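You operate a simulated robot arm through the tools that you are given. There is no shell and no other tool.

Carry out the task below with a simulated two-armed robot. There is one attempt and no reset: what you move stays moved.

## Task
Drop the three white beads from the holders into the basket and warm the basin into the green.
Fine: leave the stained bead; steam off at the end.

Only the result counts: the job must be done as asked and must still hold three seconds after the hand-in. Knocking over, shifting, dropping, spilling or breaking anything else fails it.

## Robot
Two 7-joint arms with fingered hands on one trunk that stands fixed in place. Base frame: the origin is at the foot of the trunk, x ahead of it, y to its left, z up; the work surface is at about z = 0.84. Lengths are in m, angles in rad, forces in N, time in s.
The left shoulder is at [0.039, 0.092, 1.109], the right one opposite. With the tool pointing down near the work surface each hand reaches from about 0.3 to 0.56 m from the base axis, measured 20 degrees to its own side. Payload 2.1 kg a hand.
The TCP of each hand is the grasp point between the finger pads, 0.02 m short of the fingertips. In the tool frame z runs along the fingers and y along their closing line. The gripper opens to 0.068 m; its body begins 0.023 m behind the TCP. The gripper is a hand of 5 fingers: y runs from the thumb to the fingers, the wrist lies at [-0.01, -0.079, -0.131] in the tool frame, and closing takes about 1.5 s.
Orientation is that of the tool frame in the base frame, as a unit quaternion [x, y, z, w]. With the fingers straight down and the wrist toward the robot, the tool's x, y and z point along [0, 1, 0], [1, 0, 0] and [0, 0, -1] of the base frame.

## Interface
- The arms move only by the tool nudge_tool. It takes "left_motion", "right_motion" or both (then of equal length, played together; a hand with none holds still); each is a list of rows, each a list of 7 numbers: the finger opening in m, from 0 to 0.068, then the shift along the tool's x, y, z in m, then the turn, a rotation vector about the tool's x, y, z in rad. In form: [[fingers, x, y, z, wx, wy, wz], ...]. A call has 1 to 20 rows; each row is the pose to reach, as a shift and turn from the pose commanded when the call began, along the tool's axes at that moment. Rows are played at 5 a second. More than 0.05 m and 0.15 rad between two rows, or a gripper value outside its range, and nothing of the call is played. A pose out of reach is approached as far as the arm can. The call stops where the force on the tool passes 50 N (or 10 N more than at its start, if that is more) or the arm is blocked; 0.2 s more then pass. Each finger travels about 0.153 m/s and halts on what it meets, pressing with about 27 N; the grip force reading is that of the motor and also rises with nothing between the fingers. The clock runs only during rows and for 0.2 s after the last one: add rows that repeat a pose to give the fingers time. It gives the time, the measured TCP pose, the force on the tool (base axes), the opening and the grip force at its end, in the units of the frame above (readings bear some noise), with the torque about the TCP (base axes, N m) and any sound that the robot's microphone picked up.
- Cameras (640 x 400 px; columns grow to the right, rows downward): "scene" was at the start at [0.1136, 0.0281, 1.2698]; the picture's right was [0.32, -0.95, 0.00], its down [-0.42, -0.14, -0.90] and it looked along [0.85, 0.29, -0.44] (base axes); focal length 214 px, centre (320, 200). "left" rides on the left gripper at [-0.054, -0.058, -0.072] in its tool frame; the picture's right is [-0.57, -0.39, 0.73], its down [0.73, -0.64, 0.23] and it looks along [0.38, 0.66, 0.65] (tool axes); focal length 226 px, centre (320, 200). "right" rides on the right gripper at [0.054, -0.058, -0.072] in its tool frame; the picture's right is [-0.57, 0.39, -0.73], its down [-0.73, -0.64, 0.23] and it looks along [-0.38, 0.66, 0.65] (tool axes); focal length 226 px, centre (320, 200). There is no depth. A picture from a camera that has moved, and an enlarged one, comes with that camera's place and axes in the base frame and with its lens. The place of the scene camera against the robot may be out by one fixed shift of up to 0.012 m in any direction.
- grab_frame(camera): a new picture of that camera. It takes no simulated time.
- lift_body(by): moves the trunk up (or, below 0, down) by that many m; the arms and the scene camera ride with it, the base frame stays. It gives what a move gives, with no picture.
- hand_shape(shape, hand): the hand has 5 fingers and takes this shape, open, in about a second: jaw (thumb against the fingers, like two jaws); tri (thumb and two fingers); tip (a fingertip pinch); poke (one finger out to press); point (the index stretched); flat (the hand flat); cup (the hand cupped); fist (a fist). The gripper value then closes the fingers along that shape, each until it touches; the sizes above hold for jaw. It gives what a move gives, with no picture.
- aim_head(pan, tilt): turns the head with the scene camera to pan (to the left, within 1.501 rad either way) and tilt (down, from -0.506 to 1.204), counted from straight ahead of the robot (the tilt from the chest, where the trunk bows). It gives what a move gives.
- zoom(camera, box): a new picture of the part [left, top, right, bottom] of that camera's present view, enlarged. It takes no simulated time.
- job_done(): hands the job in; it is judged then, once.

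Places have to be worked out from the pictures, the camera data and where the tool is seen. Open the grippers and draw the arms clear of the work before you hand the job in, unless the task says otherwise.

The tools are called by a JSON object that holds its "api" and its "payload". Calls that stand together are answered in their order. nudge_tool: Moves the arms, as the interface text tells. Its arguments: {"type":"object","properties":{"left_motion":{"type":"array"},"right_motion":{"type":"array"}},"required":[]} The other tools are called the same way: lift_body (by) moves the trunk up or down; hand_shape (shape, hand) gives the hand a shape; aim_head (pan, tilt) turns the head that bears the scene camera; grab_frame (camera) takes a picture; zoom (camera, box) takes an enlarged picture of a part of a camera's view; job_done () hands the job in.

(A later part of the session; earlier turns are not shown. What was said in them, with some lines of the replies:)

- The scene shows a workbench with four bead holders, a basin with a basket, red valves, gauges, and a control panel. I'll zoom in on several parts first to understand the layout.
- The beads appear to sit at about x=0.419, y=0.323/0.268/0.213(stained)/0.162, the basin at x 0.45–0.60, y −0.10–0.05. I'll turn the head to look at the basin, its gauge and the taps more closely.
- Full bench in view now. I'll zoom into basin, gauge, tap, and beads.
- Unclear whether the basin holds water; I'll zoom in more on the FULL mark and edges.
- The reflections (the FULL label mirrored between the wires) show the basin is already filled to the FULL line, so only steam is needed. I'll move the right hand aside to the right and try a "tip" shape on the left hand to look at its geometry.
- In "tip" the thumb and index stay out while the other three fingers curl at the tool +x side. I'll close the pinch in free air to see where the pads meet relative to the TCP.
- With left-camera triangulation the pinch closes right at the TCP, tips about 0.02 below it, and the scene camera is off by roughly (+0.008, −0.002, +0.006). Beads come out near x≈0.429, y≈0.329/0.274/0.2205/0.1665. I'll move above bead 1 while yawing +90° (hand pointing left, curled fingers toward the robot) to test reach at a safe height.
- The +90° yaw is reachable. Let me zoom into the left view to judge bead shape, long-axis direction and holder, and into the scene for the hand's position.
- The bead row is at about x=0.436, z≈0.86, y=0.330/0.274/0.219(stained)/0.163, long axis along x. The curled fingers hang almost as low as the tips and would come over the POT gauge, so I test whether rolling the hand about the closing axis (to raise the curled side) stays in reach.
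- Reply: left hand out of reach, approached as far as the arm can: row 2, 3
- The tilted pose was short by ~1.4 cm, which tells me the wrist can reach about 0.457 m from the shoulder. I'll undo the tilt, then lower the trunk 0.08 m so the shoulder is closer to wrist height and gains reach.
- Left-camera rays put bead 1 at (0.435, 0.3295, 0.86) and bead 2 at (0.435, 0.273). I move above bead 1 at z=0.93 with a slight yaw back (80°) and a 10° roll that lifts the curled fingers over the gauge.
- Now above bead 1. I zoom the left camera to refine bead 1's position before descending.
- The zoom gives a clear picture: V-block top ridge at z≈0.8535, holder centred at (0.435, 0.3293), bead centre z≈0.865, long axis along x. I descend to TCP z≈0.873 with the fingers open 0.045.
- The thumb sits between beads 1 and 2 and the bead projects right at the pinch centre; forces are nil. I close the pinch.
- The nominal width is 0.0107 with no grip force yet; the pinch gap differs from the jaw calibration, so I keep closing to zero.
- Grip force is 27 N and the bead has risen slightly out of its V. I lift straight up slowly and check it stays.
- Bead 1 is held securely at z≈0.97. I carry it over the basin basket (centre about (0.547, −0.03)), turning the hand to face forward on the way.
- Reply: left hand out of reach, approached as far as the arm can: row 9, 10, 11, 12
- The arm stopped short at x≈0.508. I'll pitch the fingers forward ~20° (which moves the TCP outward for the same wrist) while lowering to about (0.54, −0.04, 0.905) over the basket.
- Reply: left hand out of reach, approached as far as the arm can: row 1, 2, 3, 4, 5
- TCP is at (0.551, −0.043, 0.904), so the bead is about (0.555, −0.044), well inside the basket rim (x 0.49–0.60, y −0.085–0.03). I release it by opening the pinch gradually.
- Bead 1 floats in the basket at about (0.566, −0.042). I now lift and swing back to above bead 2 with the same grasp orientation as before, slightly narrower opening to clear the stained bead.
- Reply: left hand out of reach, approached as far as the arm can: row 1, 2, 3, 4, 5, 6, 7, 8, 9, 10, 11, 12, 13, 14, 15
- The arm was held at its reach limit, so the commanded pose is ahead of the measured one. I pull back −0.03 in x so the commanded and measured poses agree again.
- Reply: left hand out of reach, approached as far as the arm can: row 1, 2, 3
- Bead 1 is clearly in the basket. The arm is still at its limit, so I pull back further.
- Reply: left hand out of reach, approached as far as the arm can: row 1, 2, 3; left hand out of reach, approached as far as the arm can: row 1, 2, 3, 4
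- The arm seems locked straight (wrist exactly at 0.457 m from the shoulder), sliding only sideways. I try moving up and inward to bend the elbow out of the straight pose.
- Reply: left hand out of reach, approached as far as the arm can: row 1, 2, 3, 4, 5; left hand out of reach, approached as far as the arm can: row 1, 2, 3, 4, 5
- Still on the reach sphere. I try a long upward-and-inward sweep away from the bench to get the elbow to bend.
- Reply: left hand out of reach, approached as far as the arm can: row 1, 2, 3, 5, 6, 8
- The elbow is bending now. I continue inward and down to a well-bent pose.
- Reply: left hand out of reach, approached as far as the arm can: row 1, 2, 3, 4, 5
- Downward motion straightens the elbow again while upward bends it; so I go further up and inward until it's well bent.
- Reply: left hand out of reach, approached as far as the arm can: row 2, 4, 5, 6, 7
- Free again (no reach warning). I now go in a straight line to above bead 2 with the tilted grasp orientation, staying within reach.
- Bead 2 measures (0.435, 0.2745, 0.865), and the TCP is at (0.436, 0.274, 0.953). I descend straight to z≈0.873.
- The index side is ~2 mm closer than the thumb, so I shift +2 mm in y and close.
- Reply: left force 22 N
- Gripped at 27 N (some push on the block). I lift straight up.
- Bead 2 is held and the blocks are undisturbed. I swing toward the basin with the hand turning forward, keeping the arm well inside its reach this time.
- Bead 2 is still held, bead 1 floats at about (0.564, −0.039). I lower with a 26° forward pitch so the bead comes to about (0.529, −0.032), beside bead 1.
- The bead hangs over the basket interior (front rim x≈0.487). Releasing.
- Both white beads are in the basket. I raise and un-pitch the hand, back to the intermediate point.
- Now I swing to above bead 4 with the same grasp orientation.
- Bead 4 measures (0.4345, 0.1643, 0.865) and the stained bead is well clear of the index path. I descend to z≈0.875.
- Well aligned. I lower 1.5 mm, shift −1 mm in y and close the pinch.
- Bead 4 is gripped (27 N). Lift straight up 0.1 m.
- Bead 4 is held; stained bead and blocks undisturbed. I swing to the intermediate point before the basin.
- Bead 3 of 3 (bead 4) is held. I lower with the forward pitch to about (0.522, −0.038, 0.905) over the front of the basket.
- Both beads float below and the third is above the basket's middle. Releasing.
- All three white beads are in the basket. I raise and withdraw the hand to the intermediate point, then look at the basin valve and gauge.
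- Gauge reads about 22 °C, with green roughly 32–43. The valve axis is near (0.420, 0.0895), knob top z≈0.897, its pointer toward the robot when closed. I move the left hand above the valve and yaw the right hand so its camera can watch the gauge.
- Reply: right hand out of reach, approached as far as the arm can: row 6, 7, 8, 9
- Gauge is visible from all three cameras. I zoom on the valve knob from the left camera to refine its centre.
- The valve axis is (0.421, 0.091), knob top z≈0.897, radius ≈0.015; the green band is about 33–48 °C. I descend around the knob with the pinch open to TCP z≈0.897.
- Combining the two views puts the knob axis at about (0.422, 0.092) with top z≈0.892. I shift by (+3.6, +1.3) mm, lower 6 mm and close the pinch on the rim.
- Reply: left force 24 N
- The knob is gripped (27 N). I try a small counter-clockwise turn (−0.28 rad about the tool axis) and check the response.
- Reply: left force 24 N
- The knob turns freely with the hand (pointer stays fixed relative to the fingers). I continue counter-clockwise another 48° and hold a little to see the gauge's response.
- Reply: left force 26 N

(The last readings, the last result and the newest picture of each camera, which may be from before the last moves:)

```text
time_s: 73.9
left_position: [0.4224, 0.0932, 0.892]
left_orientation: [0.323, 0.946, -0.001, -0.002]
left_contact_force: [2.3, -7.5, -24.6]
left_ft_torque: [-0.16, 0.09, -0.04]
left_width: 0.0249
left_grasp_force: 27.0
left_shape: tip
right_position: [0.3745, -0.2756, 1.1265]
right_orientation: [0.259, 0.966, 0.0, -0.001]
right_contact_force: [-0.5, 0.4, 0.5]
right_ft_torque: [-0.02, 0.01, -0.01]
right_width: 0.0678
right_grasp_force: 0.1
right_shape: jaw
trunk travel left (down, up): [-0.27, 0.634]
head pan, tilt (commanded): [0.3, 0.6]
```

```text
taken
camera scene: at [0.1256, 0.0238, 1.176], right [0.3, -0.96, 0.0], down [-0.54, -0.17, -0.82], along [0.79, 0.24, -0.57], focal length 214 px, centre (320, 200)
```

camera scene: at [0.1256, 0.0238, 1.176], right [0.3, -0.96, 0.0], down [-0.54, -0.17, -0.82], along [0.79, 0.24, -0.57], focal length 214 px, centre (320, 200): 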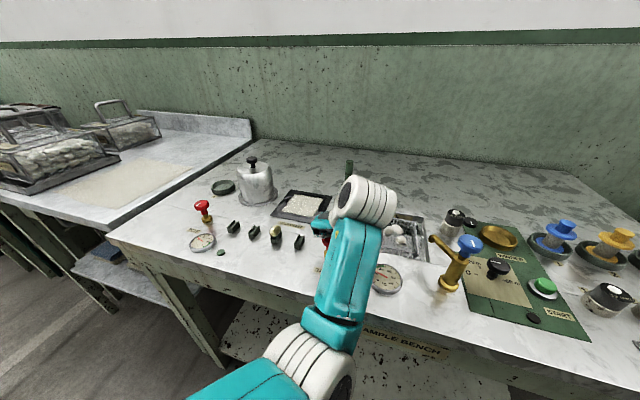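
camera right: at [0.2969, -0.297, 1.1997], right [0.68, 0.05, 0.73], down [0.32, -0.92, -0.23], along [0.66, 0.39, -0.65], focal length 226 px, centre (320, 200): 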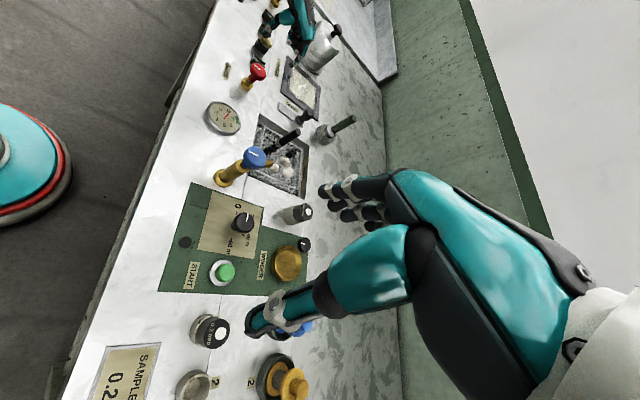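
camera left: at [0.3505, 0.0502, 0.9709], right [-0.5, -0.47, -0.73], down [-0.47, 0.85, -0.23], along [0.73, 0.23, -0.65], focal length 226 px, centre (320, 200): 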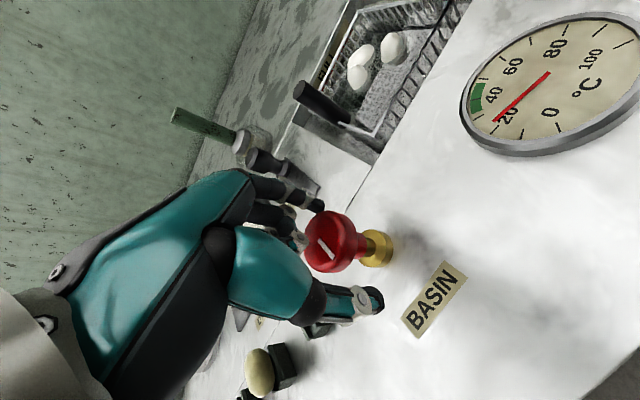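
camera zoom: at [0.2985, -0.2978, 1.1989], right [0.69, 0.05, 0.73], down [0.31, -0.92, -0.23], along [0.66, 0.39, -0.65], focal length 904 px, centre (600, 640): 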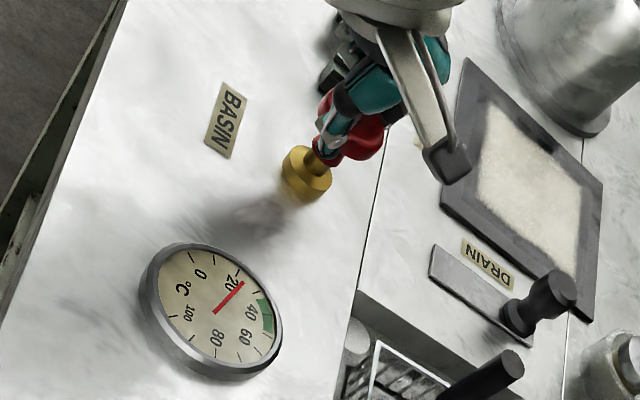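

{"api": "zoom", "payload": {"camera": "right", "box": [200, 95, 246, 140]}}

{"api": "zoom", "payload": {"camera": "scene", "box": [360, 255, 410, 300]}}

```text
8.89 times, centred on (223, 118) of right
camera zoom: at [0.2985, -0.2978, 1.1989], right [0.69, 0.05, 0.73], down [0.31, -0.92, -0.23], along [0.66, 0.39, -0.65], focal length 2009 px, centre (1182, 933)
```

zoom: 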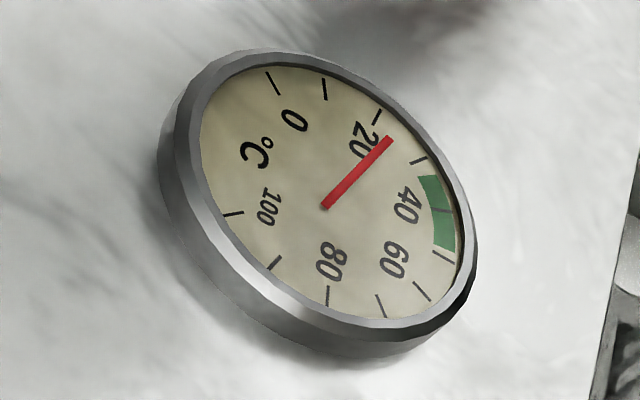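

```text
8.89 times, centred on (385, 278) of scene
camera zoom: at [0.1256, 0.0238, 1.176], right [0.3, -0.96, 0.0], down [-0.54, -0.17, -0.82], along [0.79, 0.24, -0.57], focal length 1906 px, centre (-258, -489)
```

zoom: 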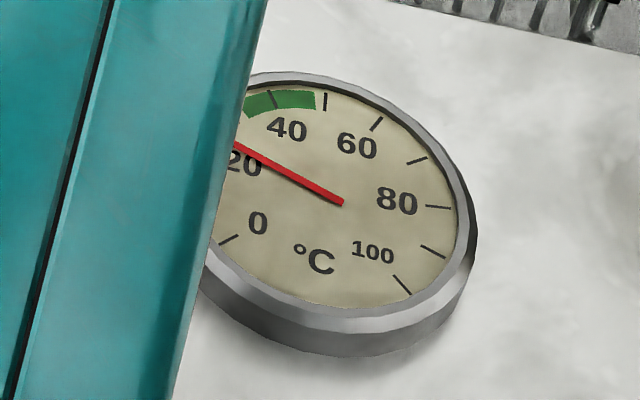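

The needle is at roughly 24 °C, perhaps rising a touch. I hold for 3 s and re-read.

{"api": "nudge_tool", "payload": {"left_motion": [[0.012, 0, 0, 0, 0, 0, 0], [0.012, 0, 0, 0, 0, 0, 0], [0.012, 0, 0, 0, 0, 0, 0], [0.012, 0, 0, 0, 0, 0, 0], [0.012, 0, 0, 0, 0, 0, 0], [0.012, 0, 0, 0, 0, 0, 0], [0.012, 0, 0, 0, 0, 0, 0], [0.012, 0, 0, 0, 0, 0, 0], [0.012, 0, 0, 0, 0, 0, 0], [0.012, 0, 0, 0, 0, 0, 0], [0.012, 0, 0, 0, 0, 0, 0], [0.012, 0, 0, 0, 0, 0, 0], [0.012, 0, 0, 0, 0, 0, 0], [0.012, 0, 0, 0, 0, 0, 0]]}}

{"api": "zoom", "payload": {"camera": "right", "box": [200, 95, 246, 140]}}

{"api": "zoom", "payload": {"camera": "left", "box": [250, 160, 430, 330]}}

```text
time_s: 76.9
left_position: [0.4224, 0.0935, 0.8915]
left_orientation: [0.324, 0.946, -0.001, -0.001]
left_contact_force: [2.0, -7.7, -24.5]
left_ft_torque: [-0.14, 0.12, -0.03]
left_width: 0.0251
left_grasp_force: 27.1
left_shape: tip
right_position: [0.3749, -0.2743, 1.1257]
right_orientation: [0.259, 0.966, 0.0, -0.001]
right_contact_force: [-0.2, 0.9, -0.6]
right_ft_torque: [0.02, -0.01, 0.0]
right_width: 0.0678
right_grasp_force: 0.1
right_shape: jaw
trunk travel left (down, up): [-0.27, 0.634]
head pan, tilt (commanded): [0.3, 0.6]
```

```text
8.89 times, centred on (223, 118) of right
camera zoom: at [0.2985, -0.2977, 1.1989], right [0.69, 0.05, 0.73], down [0.31, -0.92, -0.23], along [0.66, 0.39, -0.65], focal length 2009 px, centre (1182, 933)
```

zoom: 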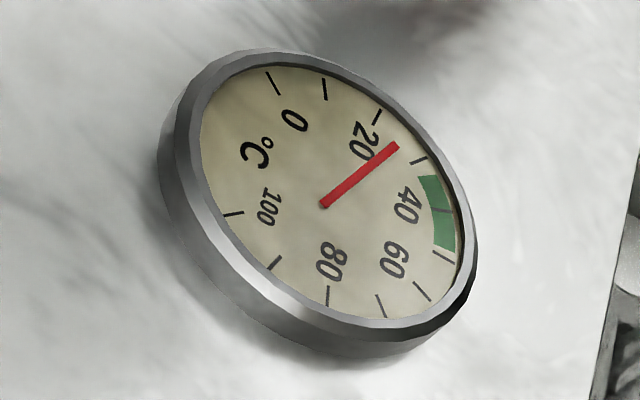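

```text
2.35 times, centred on (340, 245) of left
camera zoom: at [0.43, 0.0131, 0.9644], right [0.21, -0.65, -0.73], down [-0.97, -0.06, -0.23], along [0.11, 0.76, -0.65], focal length 532 px, centre (273, 94)
```

zoom: 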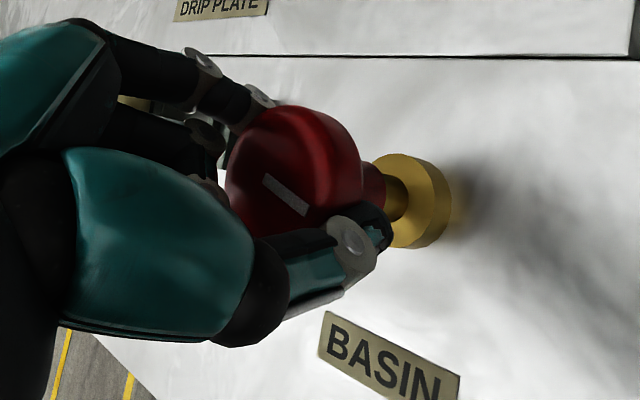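

The needle rose from ~24.3 to ~26.3 °C in 3 s (≈0.65 °C/s). I keep holding to warm up toward ~40.

{"api": "nudge_tool", "payload": {"left_motion": [[0.012, 0, 0, 0, 0, 0, 0], [0.012, 0, 0, 0, 0, 0, 0], [0.012, 0, 0, 0, 0, 0, 0], [0.012, 0, 0, 0, 0, 0, 0], [0.012, 0, 0, 0, 0, 0, 0], [0.012, 0, 0, 0, 0, 0, 0], [0.012, 0, 0, 0, 0, 0, 0], [0.012, 0, 0, 0, 0, 0, 0], [0.012, 0, 0, 0, 0, 0, 0], [0.012, 0, 0, 0, 0, 0, 0], [0.012, 0, 0, 0, 0, 0, 0], [0.012, 0, 0, 0, 0, 0, 0], [0.012, 0, 0, 0, 0, 0, 0], [0.012, 0, 0, 0, 0, 0, 0], [0.012, 0, 0, 0, 0, 0, 0], [0.012, 0, 0, 0, 0, 0, 0], [0.012, 0, 0, 0, 0, 0, 0], [0.012, 0, 0, 0, 0, 0, 0], [0.012, 0, 0, 0, 0, 0, 0], [0.012, 0, 0, 0, 0, 0, 0]]}}

{"api": "zoom", "payload": {"camera": "right", "box": [200, 95, 246, 140]}}

```text
time_s: 81.1
left_position: [0.4238, 0.0924, 0.8912]
left_orientation: [0.324, 0.946, -0.001, -0.001]
left_contact_force: [2.3, -7.4, -25.1]
left_ft_torque: [-0.12, 0.09, -0.01]
left_width: 0.0248
left_grasp_force: 27.1
left_shape: tip
right_position: [0.3741, -0.2741, 1.1267]
right_orientation: [0.26, 0.966, 0.0, 0.0]
right_contact_force: [0.3, 0.0, 0.1]
right_ft_torque: [-0.01, 0.0, 0.01]
right_width: 0.0678
right_grasp_force: 0.1
right_shape: jaw
trunk travel left (down, up): [-0.27, 0.634]
head pan, tilt (commanded): [0.3, 0.6]
```

```text
8.89 times, centred on (223, 118) of right
camera zoom: at [0.2984, -0.2977, 1.1989], right [0.69, 0.05, 0.73], down [0.31, -0.92, -0.23], along [0.66, 0.39, -0.65], focal length 2009 px, centre (1182, 933)
```

zoom: 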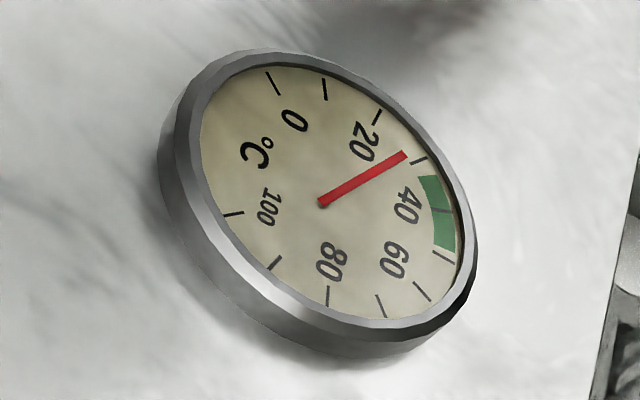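

About 28.6 °C now (~0.55 °C/s). Holding another 4 s.

{"api": "nudge_tool", "payload": {"left_motion": [[0.012, 0, 0, 0, 0, 0, 0], [0.012, 0, 0, 0, 0, 0, 0], [0.012, 0, 0, 0, 0, 0, 0], [0.012, 0, 0, 0, 0, 0, 0], [0.012, 0, 0, 0, 0, 0, 0], [0.012, 0, 0, 0, 0, 0, 0], [0.012, 0, 0, 0, 0, 0, 0], [0.012, 0, 0, 0, 0, 0, 0], [0.012, 0, 0, 0, 0, 0, 0], [0.012, 0, 0, 0, 0, 0, 0], [0.012, 0, 0, 0, 0, 0, 0], [0.012, 0, 0, 0, 0, 0, 0], [0.012, 0, 0, 0, 0, 0, 0], [0.012, 0, 0, 0, 0, 0, 0], [0.012, 0, 0, 0, 0, 0, 0], [0.012, 0, 0, 0, 0, 0, 0], [0.012, 0, 0, 0, 0, 0, 0], [0.012, 0, 0, 0, 0, 0, 0], [0.012, 0, 0, 0, 0, 0, 0], [0.012, 0, 0, 0, 0, 0, 0]]}}

{"api": "zoom", "payload": {"camera": "right", "box": [200, 95, 246, 140]}}

```text
time_s: 85.3
left_position: [0.4228, 0.0928, 0.8917]
left_orientation: [0.324, 0.946, -0.001, -0.001]
left_contact_force: [1.9, -7.2, -24.2]
left_ft_torque: [-0.14, 0.08, -0.02]
left_width: 0.0251
left_grasp_force: 27.6
left_shape: tip
right_position: [0.3746, -0.2767, 1.1265]
right_orientation: [0.259, 0.966, 0.0, -0.001]
right_contact_force: [0.6, 0.9, -0.2]
right_ft_torque: [-0.01, 0.01, 0.02]
right_width: 0.0678
right_grasp_force: 0.2
right_shape: jaw
trunk travel left (down, up): [-0.27, 0.634]
head pan, tilt (commanded): [0.3, 0.6]
```

```text
8.89 times, centred on (223, 118) of right
camera zoom: at [0.2984, -0.2977, 1.1989], right [0.69, 0.05, 0.73], down [0.31, -0.92, -0.23], along [0.66, 0.39, -0.65], focal length 2009 px, centre (1182, 933)
```

zoom: 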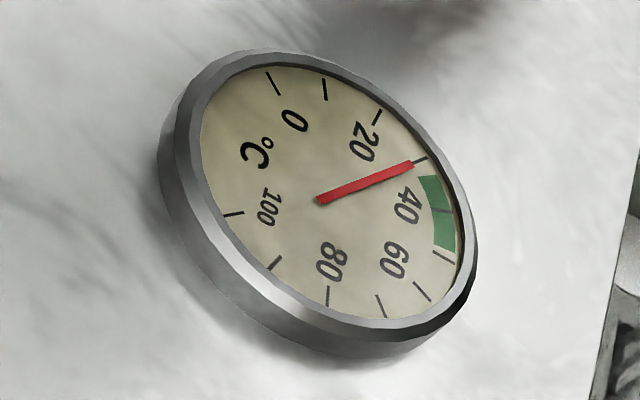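

About 31 °C. Holding another 4 s.

{"api": "nudge_tool", "payload": {"left_motion": [[0.012, 0, 0, 0, 0, 0, 0], [0.012, 0, 0, 0, 0, 0, 0], [0.012, 0, 0, 0, 0, 0, 0], [0.012, 0, 0, 0, 0, 0, 0], [0.012, 0, 0, 0, 0, 0, 0], [0.012, 0, 0, 0, 0, 0, 0], [0.012, 0, 0, 0, 0, 0, 0], [0.012, 0, 0, 0, 0, 0, 0], [0.012, 0, 0, 0, 0, 0, 0], [0.012, 0, 0, 0, 0, 0, 0], [0.012, 0, 0, 0, 0, 0, 0], [0.012, 0, 0, 0, 0, 0, 0], [0.012, 0, 0, 0, 0, 0, 0], [0.012, 0, 0, 0, 0, 0, 0], [0.012, 0, 0, 0, 0, 0, 0], [0.012, 0, 0, 0, 0, 0, 0], [0.012, 0, 0, 0, 0, 0, 0], [0.012, 0, 0, 0, 0, 0, 0], [0.012, 0, 0, 0, 0, 0, 0], [0.012, 0, 0, 0, 0, 0, 0]]}}

{"api": "zoom", "payload": {"camera": "right", "box": [200, 95, 246, 140]}}

```text
time_s: 89.5
left_position: [0.423, 0.0928, 0.8919]
left_orientation: [0.324, 0.946, -0.001, -0.002]
left_contact_force: [1.9, -7.2, -23.6]
left_ft_torque: [-0.14, 0.09, -0.01]
left_width: 0.0247
left_grasp_force: 27.0
left_shape: tip
right_position: [0.3753, -0.2758, 1.1274]
right_orientation: [0.258, 0.966, 0.0, -0.001]
right_contact_force: [-0.1, 0.5, 0.2]
right_ft_torque: [0.04, 0.04, -0.03]
right_width: 0.0676
right_grasp_force: 0.0
right_shape: jaw
trunk travel left (down, up): [-0.27, 0.634]
head pan, tilt (commanded): [0.3, 0.6]
```

```text
8.89 times, centred on (223, 118) of right
camera zoom: at [0.2985, -0.2977, 1.1989], right [0.69, 0.05, 0.73], down [0.31, -0.92, -0.23], along [0.66, 0.39, -0.65], focal length 2009 px, centre (1182, 933)
```

zoom: 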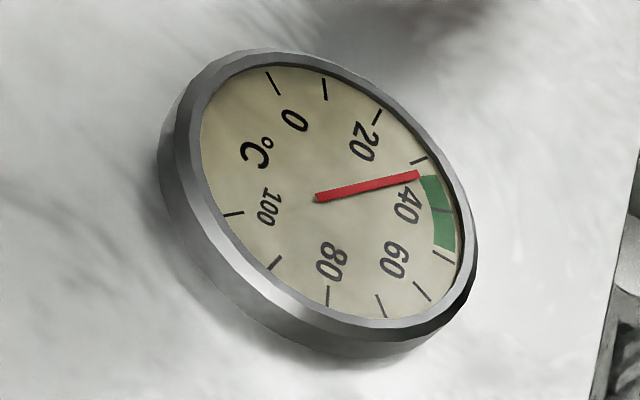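

At the lower edge of the green (~33 °C). Two more holding periods should bring it to mid-green.

{"api": "nudge_tool", "payload": {"left_motion": [[0.012, 0, 0, 0, 0, 0, 0], [0.012, 0, 0, 0, 0, 0, 0], [0.012, 0, 0, 0, 0, 0, 0], [0.012, 0, 0, 0, 0, 0, 0], [0.012, 0, 0, 0, 0, 0, 0], [0.012, 0, 0, 0, 0, 0, 0], [0.012, 0, 0, 0, 0, 0, 0], [0.012, 0, 0, 0, 0, 0, 0], [0.012, 0, 0, 0, 0, 0, 0], [0.012, 0, 0, 0, 0, 0, 0], [0.012, 0, 0, 0, 0, 0, 0], [0.012, 0, 0, 0, 0, 0, 0], [0.012, 0, 0, 0, 0, 0, 0], [0.012, 0, 0, 0, 0, 0, 0], [0.012, 0, 0, 0, 0, 0, 0], [0.012, 0, 0, 0, 0, 0, 0], [0.012, 0, 0, 0, 0, 0, 0], [0.012, 0, 0, 0, 0, 0, 0], [0.012, 0, 0, 0, 0, 0, 0], [0.012, 0, 0, 0, 0, 0, 0]]}}

{"api": "zoom", "payload": {"camera": "right", "box": [200, 95, 246, 140]}}

```text
time_s: 93.7
left_position: [0.4231, 0.0931, 0.892]
left_orientation: [0.324, 0.946, -0.001, -0.001]
left_contact_force: [2.6, -6.5, -24.1]
left_ft_torque: [-0.1, 0.09, -0.01]
left_width: 0.0249
left_grasp_force: 26.7
left_shape: tip
right_position: [0.3748, -0.2756, 1.1269]
right_orientation: [0.259, 0.966, 0.001, -0.001]
right_contact_force: [0.4, 0.2, 0.3]
right_ft_torque: [-0.03, 0.0, 0.0]
right_width: 0.0678
right_grasp_force: 0.1
right_shape: jaw
trunk travel left (down, up): [-0.27, 0.634]
head pan, tilt (commanded): [0.3, 0.6]
```

```text
8.89 times, centred on (223, 118) of right
camera zoom: at [0.2984, -0.2977, 1.1989], right [0.69, 0.05, 0.73], down [0.31, -0.92, -0.23], along [0.66, 0.39, -0.65], focal length 2009 px, centre (1182, 933)
```

zoom: 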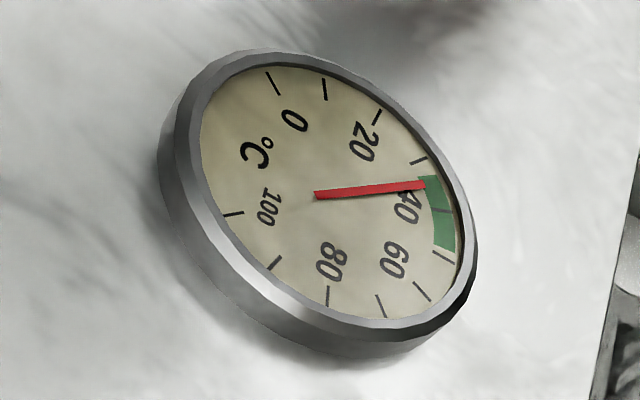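

About 36 °C. One more hold, then I'll shut the steam.

{"api": "nudge_tool", "payload": {"left_motion": [[0.012, 0, 0, 0, 0, 0, 0], [0.012, 0, 0, 0, 0, 0, 0], [0.012, 0, 0, 0, 0, 0, 0], [0.012, 0, 0, 0, 0, 0, 0], [0.012, 0, 0, 0, 0, 0, 0], [0.012, 0, 0, 0, 0, 0, 0], [0.012, 0, 0, 0, 0, 0, 0], [0.012, 0, 0, 0, 0, 0, 0], [0.012, 0, 0, 0, 0, 0, 0], [0.012, 0, 0, 0, 0, 0, 0], [0.012, 0, 0, 0, 0, 0, 0], [0.012, 0, 0, 0, 0, 0, 0], [0.012, 0, 0, 0, 0, 0, 0], [0.012, 0, 0, 0, 0, 0, 0], [0.012, 0, 0, 0, 0, 0, 0], [0.012, 0, 0, 0, 0, 0, 0], [0.012, 0, 0, 0, 0, 0, 0], [0.012, 0, 0, 0, 0, 0, 0], [0.012, 0, 0, 0, 0, 0, 0], [0.012, 0, 0, 0, 0, 0, 0]]}}

{"api": "zoom", "payload": {"camera": "right", "box": [200, 95, 246, 140]}}

```text
time_s: 97.9
left_position: [0.4222, 0.093, 0.8924]
left_orientation: [0.324, 0.946, -0.001, -0.001]
left_contact_force: [2.5, -6.8, -25.0]
left_ft_torque: [-0.12, 0.1, 0.02]
left_width: 0.025
left_grasp_force: 26.9
left_shape: tip
right_position: [0.374, -0.2755, 1.1274]
right_orientation: [0.259, 0.966, 0.0, 0.0]
right_contact_force: [0.4, 0.4, -0.1]
right_ft_torque: [0.02, -0.02, 0.01]
right_width: 0.0681
right_grasp_force: 0.1
right_shape: jaw
trunk travel left (down, up): [-0.27, 0.634]
head pan, tilt (commanded): [0.3, 0.6]
```

```text
8.89 times, centred on (223, 118) of right
camera zoom: at [0.2984, -0.2977, 1.1989], right [0.69, 0.05, 0.73], down [0.31, -0.92, -0.23], along [0.66, 0.39, -0.65], focal length 2009 px, centre (1182, 933)
```

zoom: 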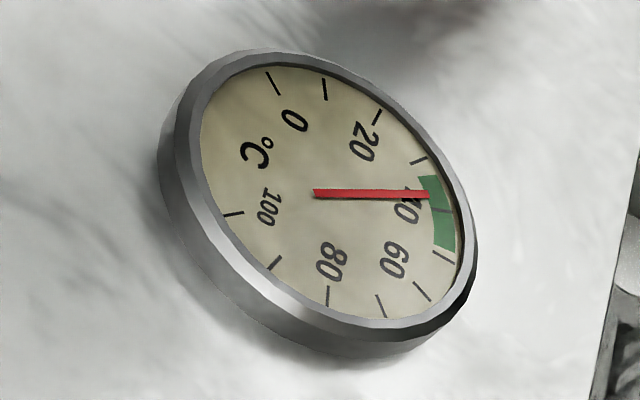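

The needle is ~38 °C, well in the green. I turn the valve clockwise back by the same angle plus a bit, watching for the stop.

{"api": "nudge_tool", "payload": {"left_motion": [[0.012, 0, 0, 0, 0, 0, 0.14], [0.012, 0, 0, 0, 0, 0, 0.28], [0.012, 0, 0, 0, 0, 0, 0.42], [0.012, 0, 0, 0, 0, 0, 0.56], [0.012, 0, 0, 0, 0, 0, 0.7], [0.012, 0, 0, 0, 0, 0, 0.84], [0.012, 0, 0, 0, 0, 0, 0.98], [0.012, 0, 0, 0, 0, 0, 1.12], [0.012, 0, 0, 0, 0, 0, 1.12]]}}

{"api": "zoom", "payload": {"camera": "left", "box": [250, 160, 430, 330]}}

{"api": "zoom", "payload": {"camera": "right", "box": [190, 40, 310, 140]}}

{"api": "zoom", "payload": {"camera": "right", "box": [200, 95, 246, 140]}}

```text
time_s: 99.9
left_position: [0.4227, 0.0945, 0.8918]
left_orientation: [0.777, 0.629, 0.0, 0.0]
left_contact_force: [-5.6, -0.2, -24.7]
left_ft_torque: [0.11, 0.18, 0.0]
left_width: 0.0246
left_grasp_force: 26.8
left_shape: tip
right_position: [0.3727, -0.2746, 1.1266]
right_orientation: [0.259, 0.966, 0.0, -0.001]
right_contact_force: [-0.4, -1.0, 0.0]
right_ft_torque: [-0.01, 0.01, -0.01]
right_width: 0.0679
right_grasp_force: 0.1
right_shape: jaw
trunk travel left (down, up): [-0.27, 0.634]
head pan, tilt (commanded): [0.3, 0.6]
```

```text
2.35 times, centred on (340, 245) of left
camera zoom: at [0.3539, 0.053, 0.9646], right [-0.5, -0.47, -0.73], down [-0.47, 0.85, -0.23], along [0.73, 0.23, -0.65], focal length 532 px, centre (273, 94)
```

zoom: 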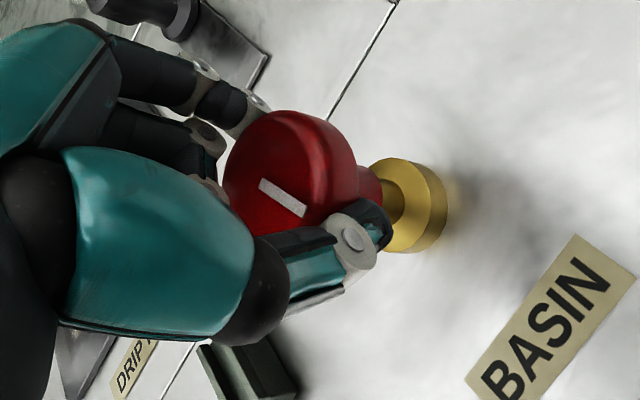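

```text
4.00 times, centred on (250, 90) of right
camera zoom: at [0.2976, -0.2966, 1.1994], right [0.69, 0.05, 0.73], down [0.31, -0.92, -0.23], along [0.66, 0.39, -0.65], focal length 904 px, centre (600, 640)
```

zoom: 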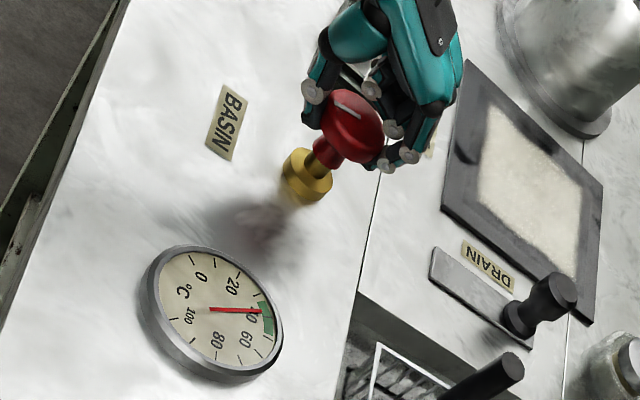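

```text
8.89 times, centred on (223, 118) of right
camera zoom: at [0.2976, -0.2966, 1.1994], right [0.69, 0.05, 0.73], down [0.31, -0.92, -0.23], along [0.66, 0.39, -0.65], focal length 2009 px, centre (1182, 933)
```

zoom: 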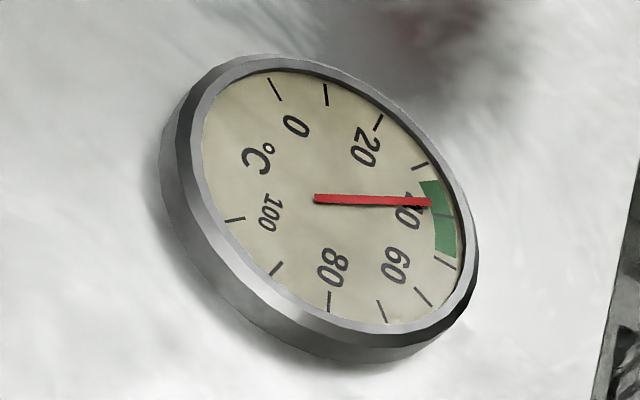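

The pointer lags its original closed direction by ~20° (slip in the fingers), so I keep turning clockwise another 0.35 rad toward the stop.

{"api": "nudge_tool", "payload": {"left_motion": [[0.012, 0, 0, 0, 0, 0, 0.1], [0.012, 0, 0, 0, 0, 0, 0.2], [0.012, 0, 0, 0, 0, 0, 0.3], [0.012, 0, 0, 0, 0, 0, 0.4], [0.012, 0, 0, 0, 0, 0, 0.4]]}}

{"api": "zoom", "payload": {"camera": "left", "box": [250, 160, 430, 330]}}

{"api": "zoom", "payload": {"camera": "right", "box": [230, 50, 290, 90]}}

{"api": "zoom", "payload": {"camera": "right", "box": [200, 95, 246, 140]}}

```text
time_s: 101.1
left_position: [0.4222, 0.0944, 0.892]
left_orientation: [0.887, 0.462, 0.0, 0.001]
left_contact_force: [-1.7, 4.8, -20.3]
left_ft_torque: [0.16, 0.11, 0.1]
left_width: 0.0243
left_grasp_force: 27.0
left_shape: tip
right_position: [0.3741, -0.2743, 1.1279]
right_orientation: [0.259, 0.966, 0.0, -0.001]
right_contact_force: [1.1, -0.9, 0.3]
right_ft_torque: [0.0, 0.0, -0.02]
right_width: 0.0681
right_grasp_force: 0.0
right_shape: jaw
trunk travel left (down, up): [-0.27, 0.634]
head pan, tilt (commanded): [0.3, 0.6]
```

```text
2.35 times, centred on (340, 245) of left
camera zoom: at [0.343, 0.0832, 0.964], right [-0.64, -0.24, -0.73], down [-0.11, 0.97, -0.23], along [0.76, -0.07, -0.65], focal length 532 px, centre (273, 94)
```

zoom: 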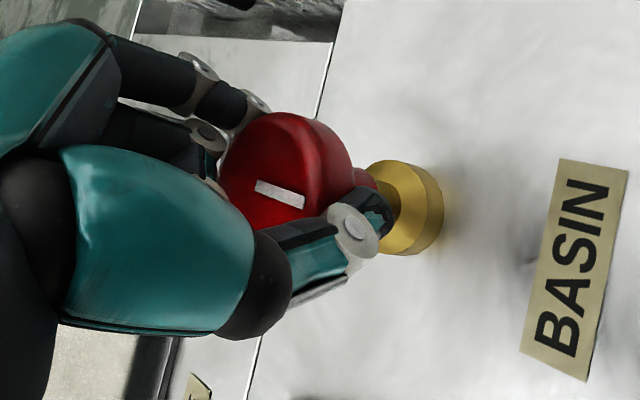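

```text
10.00 times, centred on (260, 70) of right
camera zoom: at [0.2978, -0.296, 1.1996], right [0.69, 0.05, 0.73], down [0.31, -0.92, -0.23], along [0.66, 0.39, -0.65], focal length 2261 px, centre (920, 1500)
```

zoom: 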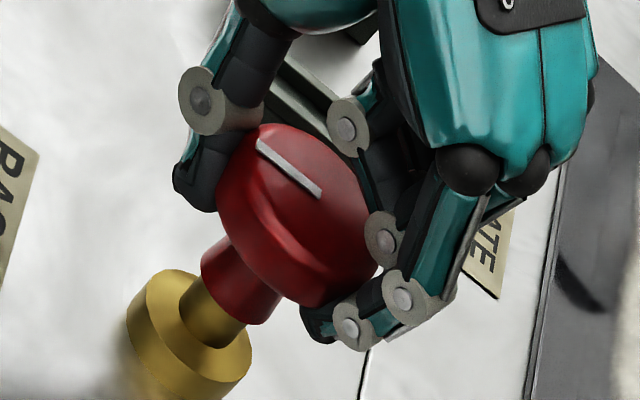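

```text
8.89 times, centred on (223, 118) of right
camera zoom: at [0.2978, -0.296, 1.1996], right [0.69, 0.05, 0.73], down [0.31, -0.92, -0.23], along [0.66, 0.39, -0.65], focal length 2009 px, centre (1182, 933)
```

zoom: 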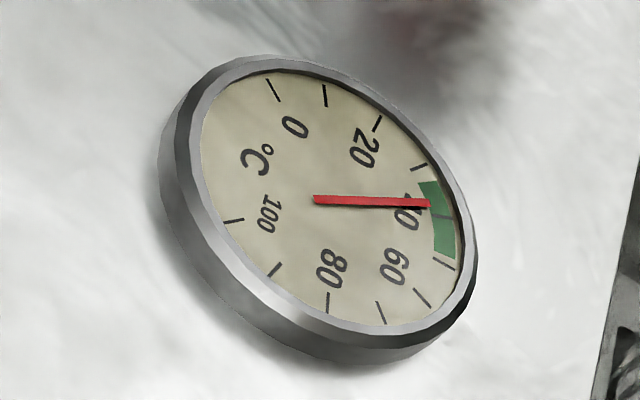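

The pointer is again directed toward the robot (its original closed direction), and torque has risen to 0.10 N m, so it's at or near the stop. I add a small extra clockwise turn to verify it is against the stop.

{"api": "nudge_tool", "payload": {"left_motion": [[0.012, 0, 0, 0, 0, 0, 0.07], [0.012, 0, 0, 0, 0, 0, 0.14], [0.012, 0, 0, 0, 0, 0, 0.14]]}}

{"api": "zoom", "payload": {"camera": "right", "box": [230, 50, 290, 90]}}

{"api": "zoom", "payload": {"camera": "left", "box": [250, 160, 430, 330]}}

{"api": "zoom", "payload": {"camera": "right", "box": [200, 95, 246, 140]}}

```text
time_s: 101.9
left_position: [0.4231, 0.0964, 0.8903]
left_orientation: [0.917, 0.399, -0.001, 0.0]
left_contact_force: [0.0, 6.7, -20.5]
left_ft_torque: [0.16, 0.03, 0.2]
left_width: 0.0233
left_grasp_force: 27.1
left_shape: tip
right_position: [0.3744, -0.2734, 1.1279]
right_orientation: [0.258, 0.966, 0.0, -0.001]
right_contact_force: [0.3, 0.1, 1.0]
right_ft_torque: [0.03, -0.01, 0.0]
right_width: 0.0676
right_grasp_force: 0.0
right_shape: jaw
trunk travel left (down, up): [-0.27, 0.634]
head pan, tilt (commanded): [0.3, 0.6]
```

```text
10.00 times, centred on (260, 70) of right
camera zoom: at [0.2979, -0.2959, 1.1996], right [0.69, 0.05, 0.73], down [0.31, -0.92, -0.23], along [0.66, 0.39, -0.65], focal length 2261 px, centre (920, 1500)
```

zoom: 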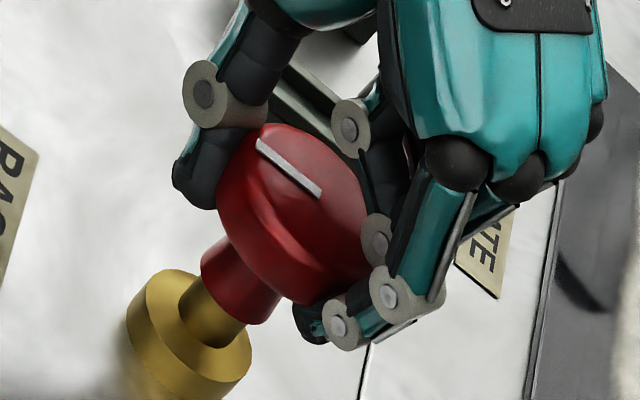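

```text
2.35 times, centred on (340, 245) of left
camera zoom: at [0.3424, 0.0945, 0.9641], right [-0.67, -0.15, -0.73], down [0.03, 0.97, -0.23], along [0.74, -0.18, -0.65], focal length 532 px, centre (273, 94)
```

zoom: 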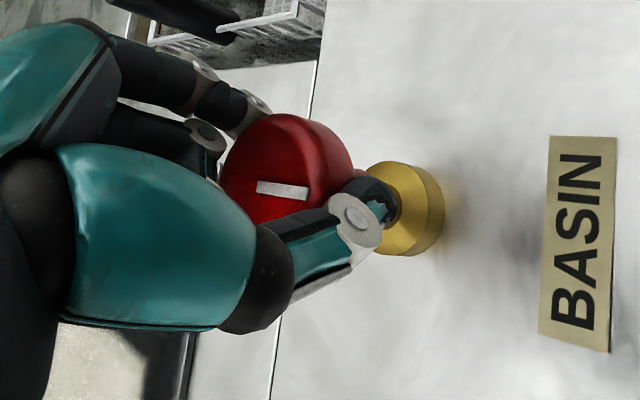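

```text
8.89 times, centred on (223, 118) of right
camera zoom: at [0.2979, -0.2959, 1.1996], right [0.69, 0.05, 0.73], down [0.31, -0.92, -0.23], along [0.66, 0.39, -0.65], focal length 2009 px, centre (1182, 933)
```

zoom: 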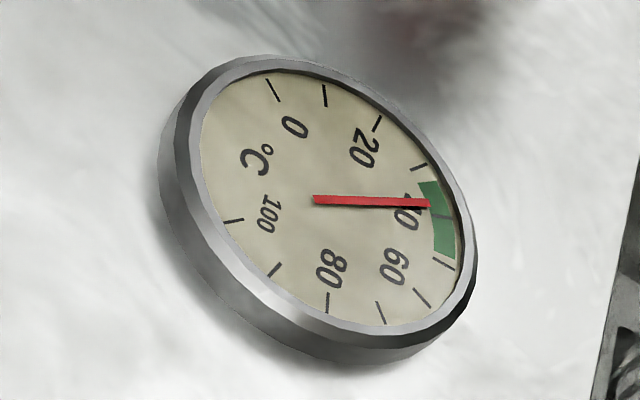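

Pointer unchanged while torque doubled to 0.2 N m: the valve is firmly against its closed stop and the needle has stopped moving (~39 °C, in the green). I open the fingers and then rise.

{"api": "nudge_tool", "payload": {"left_motion": [[0.03, 0, 0, 0, 0, 0, 0], [0.04, 0, 0, 0, 0, 0, 0], [0.05, 0, 0, 0, 0, 0, 0], [0.056, 0, 0, 0, 0, 0, 0], [0.056, 0, 0, 0, 0, 0, 0], [0.056, 0, 0, 0, 0, 0, 0]]}}

{"api": "zoom", "payload": {"camera": "left", "box": [250, 160, 430, 330]}}

{"api": "zoom", "payload": {"camera": "right", "box": [230, 50, 290, 90]}}

```text
time_s: 103.3
left_position: [0.4208, 0.0939, 0.8928]
left_orientation: [0.917, 0.4, 0.001, 0.0]
left_contact_force: [0.0, 0.5, 0.1]
left_ft_torque: [0.01, 0.02, 0.0]
left_width: 0.0558
left_grasp_force: 0.2
left_shape: tip
right_position: [0.3725, -0.2754, 1.1281]
right_orientation: [0.259, 0.966, -0.001, 0.0]
right_contact_force: [-0.1, 0.1, 0.6]
right_ft_torque: [0.04, -0.03, 0.03]
right_width: 0.0677
right_grasp_force: 0.1
right_shape: jaw
trunk travel left (down, up): [-0.27, 0.634]
head pan, tilt (commanded): [0.3, 0.6]
```

```text
2.35 times, centred on (340, 245) of left
camera zoom: at [0.3413, 0.0934, 0.9648], right [-0.67, -0.15, -0.73], down [0.03, 0.97, -0.23], along [0.74, -0.18, -0.65], focal length 532 px, centre (273, 94)
```

zoom: 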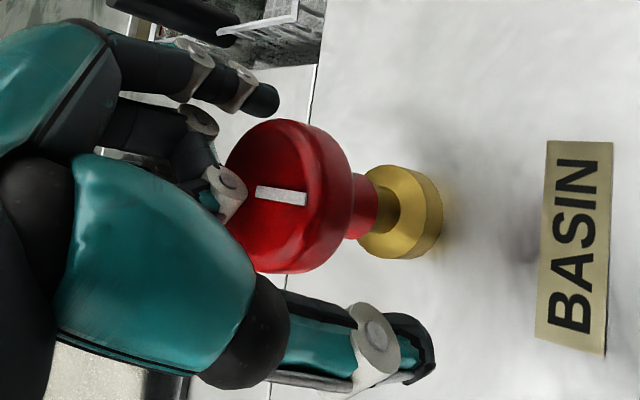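

```text
10.00 times, centred on (260, 70) of right
camera zoom: at [0.2966, -0.2971, 1.1997], right [0.68, 0.05, 0.73], down [0.31, -0.92, -0.23], along [0.66, 0.39, -0.65], focal length 2261 px, centre (920, 1500)
```

zoom: 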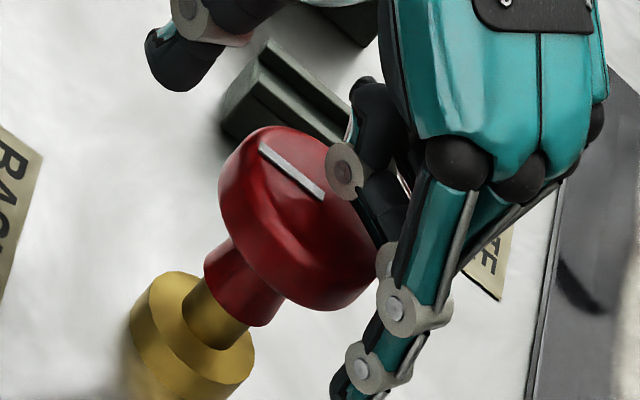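

Released cleanly, pointer still in the closed direction. I rise straight up slowly.

{"api": "nudge_tool", "payload": {"left_motion": [[0.056, 0, 0, -0.008, 0, 0, 0], [0.056, 0, 0, -0.016, 0, 0, 0], [0.056, 0, 0, -0.026, 0, 0, 0], [0.056, 0, 0, -0.045, 0, 0, 0], [0.056, 0, 0, -0.07, 0, 0, 0], [0.056, 0, 0, -0.1, 0, 0, 0], [0.056, 0, 0, -0.13, 0, 0, 0]]}}

{"api": "grab_frame", "payload": {"camera": "left"}}

{"api": "zoom", "payload": {"camera": "right", "box": [190, 40, 310, 140]}}

{"api": "zoom", "payload": {"camera": "right", "box": [200, 95, 246, 140]}}

```text
time_s: 104.9
left_position: [0.4221, 0.0946, 1.024]
left_orientation: [0.916, 0.4, 0.0, 0.001]
left_contact_force: [0.4, 0.9, 0.1]
left_ft_torque: [-0.01, 0.03, 0.03]
left_width: 0.0556
left_grasp_force: 0.1
left_shape: tip
right_position: [0.3738, -0.274, 1.1279]
right_orientation: [0.259, 0.966, 0.0, -0.001]
right_contact_force: [0.1, 0.2, -0.3]
right_ft_torque: [-0.02, 0.0, -0.02]
right_width: 0.0678
right_grasp_force: 0.0
right_shape: jaw
trunk travel left (down, up): [-0.27, 0.634]
head pan, tilt (commanded): [0.3, 0.6]
```

```text
taken
camera left: at [0.341, 0.0939, 1.096], right [-0.67, -0.15, -0.73], down [0.03, 0.97, -0.23], along [0.74, -0.17, -0.65], focal length 226 px, centre (320, 200)
```

left: 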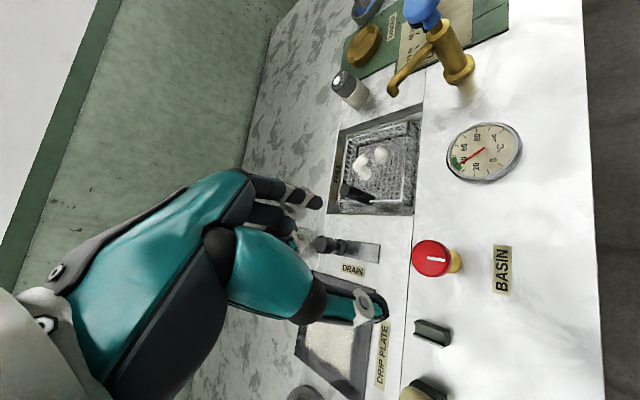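

```text
4.00 times, centred on (250, 90) of right
camera zoom: at [0.2965, -0.2971, 1.1997], right [0.68, 0.05, 0.73], down [0.31, -0.92, -0.23], along [0.66, 0.39, -0.65], focal length 904 px, centre (600, 640)
```

zoom: 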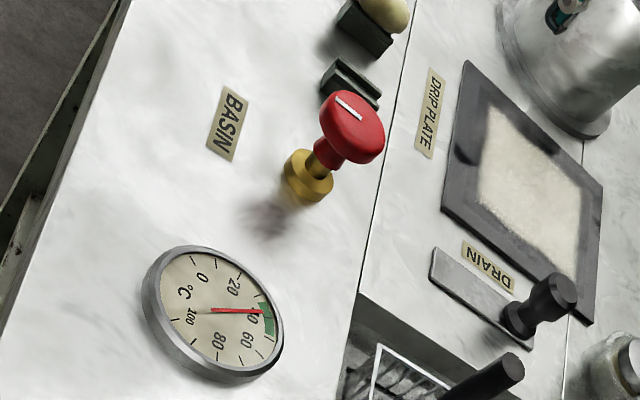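

```text
8.89 times, centred on (223, 118) of right
camera zoom: at [0.2965, -0.2971, 1.1997], right [0.68, 0.05, 0.73], down [0.31, -0.92, -0.23], along [0.66, 0.39, -0.65], focal length 2009 px, centre (1182, 933)
```

zoom: 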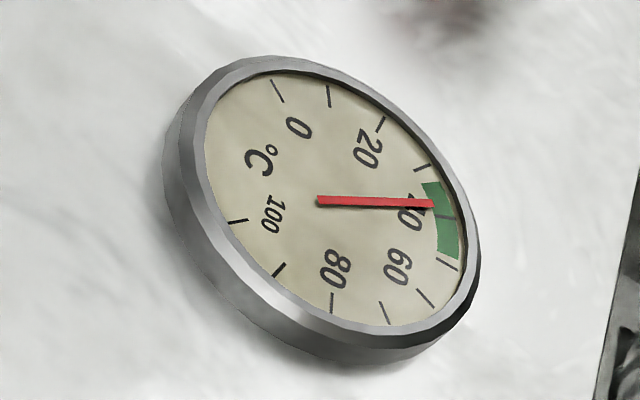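

The valve pointer matches its original closed direction and the needle is steady in the green. I draw both arms back to clear poses.

{"api": "nudge_tool", "payload": {"left_motion": [[0.068, 0.007, -0.029, -0.0158, 0, 0, -0.0934], [0.068, 0.0145, -0.058, -0.0315, 0, 0, -0.1868], [0.068, 0.0217, -0.087, -0.0473, 0, 0, -0.28], [0.068, 0.0289, -0.116, -0.063, 0, 0, -0.3735], [0.068, 0.0361, -0.145, -0.0788, 0, 0, -0.467], [0.068, 0.0434, -0.174, -0.0945, 0, 0, -0.56], [0.068, 0.0506, -0.203, -0.11, 0, 0, -0.6536], [0.068, 0.0578, -0.232, -0.126, 0, 0, -0.747], [0.068, 0.0578, -0.232, -0.126, 0, 0, -0.747]], "right_motion": [[0.068, 0.0035, -0.0064, -0.01, 0, 0, 0.131], [0.068, 0.0071, -0.0128, -0.02, 0, 0, 0.262], [0.068, 0.0106, -0.0191, -0.03, 0, 0, 0.393], [0.068, 0.0142, -0.0255, -0.04, 0, 0, 0.524], [0.068, 0.0177, -0.0319, -0.05, 0, 0, 0.655], [0.068, 0.0212, -0.0383, -0.06, 0, 0, 0.785], [0.068, 0.0248, -0.0446, -0.07, 0, 0, 0.916], [0.068, 0.0283, -0.051, -0.08, 0, 0, 1.047], [0.068, 0.0283, -0.051, -0.08, 0, 0, 1.047]]}}

{"api": "grab_frame", "payload": {"camera": "scene"}}

{"api": "zoom", "payload": {"camera": "scene", "box": [360, 255, 410, 300]}}

{"api": "zoom", "payload": {"camera": "scene", "box": [340, 195, 440, 270]}}

{"api": "zoom", "payload": {"camera": "scene", "box": [180, 190, 350, 290]}}

```text
time_s: 106.9
left_position: [0.2891, 0.2943, 1.1504]
left_orientation: [0.707, 0.707, -0.001, 0.001]
left_contact_force: [0.4, -1.1, -0.5]
left_ft_torque: [-0.03, 0.0, 0.0]
left_width: 0.068
left_grasp_force: 0.1
left_shape: tip
right_position: [0.332, -0.3136, 1.2226]
right_orientation: [0.707, 0.707, 0.0, 0.0]
right_contact_force: [-0.7, 0.3, -0.6]
right_ft_torque: [0.05, 0.03, 0.0]
right_width: 0.0679
right_grasp_force: 0.0
right_shape: jaw
right hand out of reach, approached as far as the arm can: row 1, 2, 3, 4, 5, 6, 7, 8, 9
trunk travel left (down, up): [-0.27, 0.634]
head pan, tilt (commanded): [0.3, 0.6]
```

```text
taken
camera scene: at [0.1235, 0.0246, 1.1763], right [0.3, -0.96, 0.0], down [-0.54, -0.17, -0.82], along [0.79, 0.24, -0.57], focal length 214 px, centre (320, 200)
```

scene: 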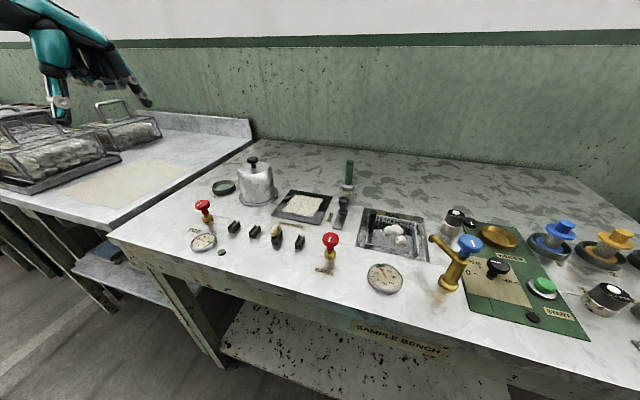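

```text
8.89 times, centred on (385, 278) of scene
camera zoom: at [0.1235, 0.0246, 1.1763], right [0.3, -0.96, 0.0], down [-0.54, -0.17, -0.82], along [0.79, 0.24, -0.57], focal length 1906 px, centre (-258, -489)
```

zoom: 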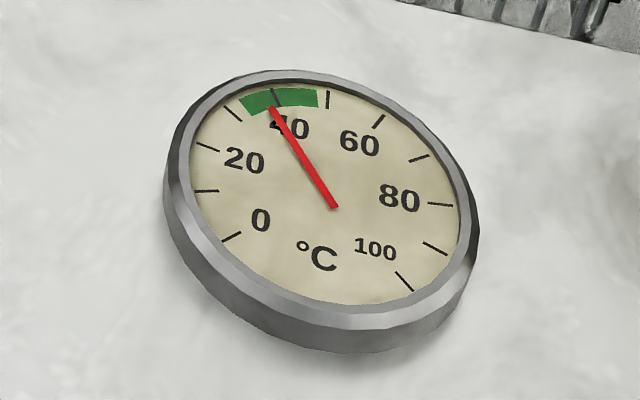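

```text
5.33 times, centred on (390, 232) of scene
camera zoom: at [0.1235, 0.0246, 1.1763], right [0.3, -0.96, 0.0], down [-0.54, -0.17, -0.82], along [0.79, 0.24, -0.57], focal length 1144 px, centre (-53, 27)
```

zoom: 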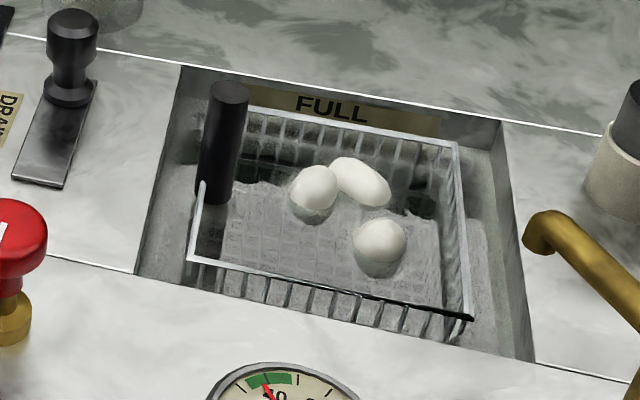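

```text
3.76 times, centred on (265, 240) of scene
camera zoom: at [0.1235, 0.0246, 1.1763], right [0.3, -0.96, 0.0], down [-0.54, -0.17, -0.82], along [0.79, 0.24, -0.57], focal length 807 px, centre (527, 49)
```

zoom: 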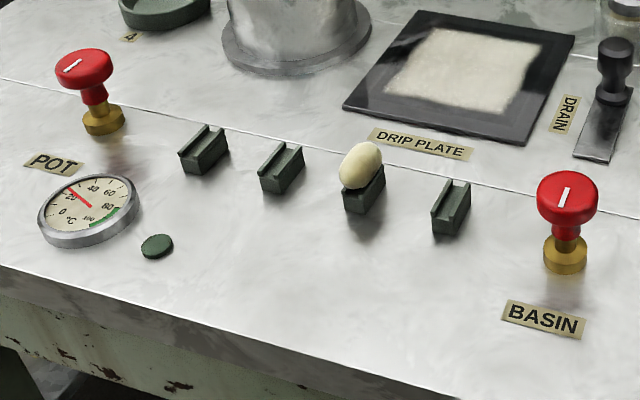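

Needle at ~39 °C mid-green, three white beads in the basket, stained bead untouched, valve pointer closed. I wait a few seconds to confirm that the temperature and beads are steady.

{"api": "nudge_tool", "payload": {"left_motion": [[0.068, 0, 0, 0, 0, 0, 0], [0.068, 0, 0, 0, 0, 0, 0], [0.068, 0, 0, 0, 0, 0, 0], [0.068, 0, 0, 0, 0, 0, 0], [0.068, 0, 0, 0, 0, 0, 0], [0.068, 0, 0, 0, 0, 0, 0], [0.068, 0, 0, 0, 0, 0, 0], [0.068, 0, 0, 0, 0, 0, 0], [0.068, 0, 0, 0, 0, 0, 0], [0.068, 0, 0, 0, 0, 0, 0], [0.068, 0, 0, 0, 0, 0, 0], [0.068, 0, 0, 0, 0, 0, 0], [0.068, 0, 0, 0, 0, 0, 0], [0.068, 0, 0, 0, 0, 0, 0], [0.068, 0, 0, 0, 0, 0, 0]]}}

{"api": "zoom", "payload": {"camera": "scene", "box": [360, 255, 410, 300]}}

{"api": "zoom", "payload": {"camera": "scene", "box": [300, 195, 440, 300]}}

```text
time_s: 110.1
left_position: [0.2894, 0.2953, 1.1503]
left_orientation: [0.707, 0.707, -0.001, 0.0]
left_contact_force: [0.2, 0.1, 0.1]
left_ft_torque: [0.01, -0.01, 0.01]
left_width: 0.068
left_grasp_force: 0.1
left_shape: tip
right_position: [0.3319, -0.3131, 1.2213]
right_orientation: [0.707, 0.707, -0.001, 0.0]
right_contact_force: [-0.8, 0.9, 0.3]
right_ft_torque: [0.01, -0.01, 0.01]
right_width: 0.0682
right_grasp_force: 0.2
right_shape: jaw
trunk travel left (down, up): [-0.27, 0.634]
head pan, tilt (commanded): [0.3, 0.6]
```

```text
8.89 times, centred on (385, 278) of scene
camera zoom: at [0.1236, 0.0245, 1.1763], right [0.3, -0.96, 0.0], down [-0.54, -0.17, -0.82], along [0.79, 0.24, -0.57], focal length 1906 px, centre (-258, -489)
```

zoom: 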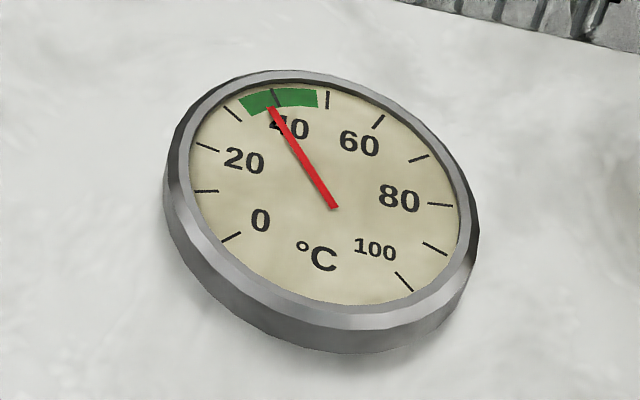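

```text
3.81 times, centred on (370, 248) of scene
camera zoom: at [0.1236, 0.0245, 1.1763], right [0.3, -0.96, 0.0], down [-0.54, -0.17, -0.82], along [0.79, 0.24, -0.57], focal length 817 px, centre (130, 19)
```

zoom: 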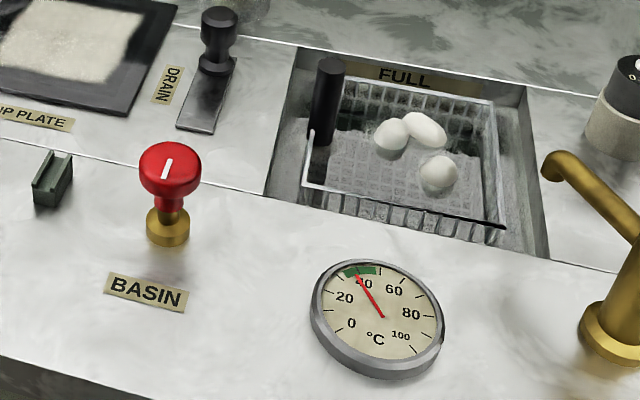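

The needle hasn't moved over the 3 s wait and sits mid-green at about 39 °C. The steam valve is shut, the three white beads are in the basket, the stained bead is still in its holder, and both hands are open and clear. I'm handing the job in.

{"api": "job_done", "payload": {}}

```text
The job is handed in.
```

The job is handed in. The three white beads are in the basket and the basin is at about 39 °C, in the middle of the green band.

- **Beads:** I moved the three white beads one at a time from the holders into the basket. The stained bead is still in its holder, and the holders did not shift.
- **Basin:** It was already filled to the FULL line, so I only opened the BASIN steam valve. I warmed it from about 24 °C to about 39 °C. The needle held still during a 3-second wait before hand-in.
- **Steam:** The valve is shut against its stop, with its pointer back where it started.
- **Arms:** Both hands are open and drawn clear of the bench.

After the first drop the left arm locked at full reach and I had to work it free. It touched nothing while I did that.
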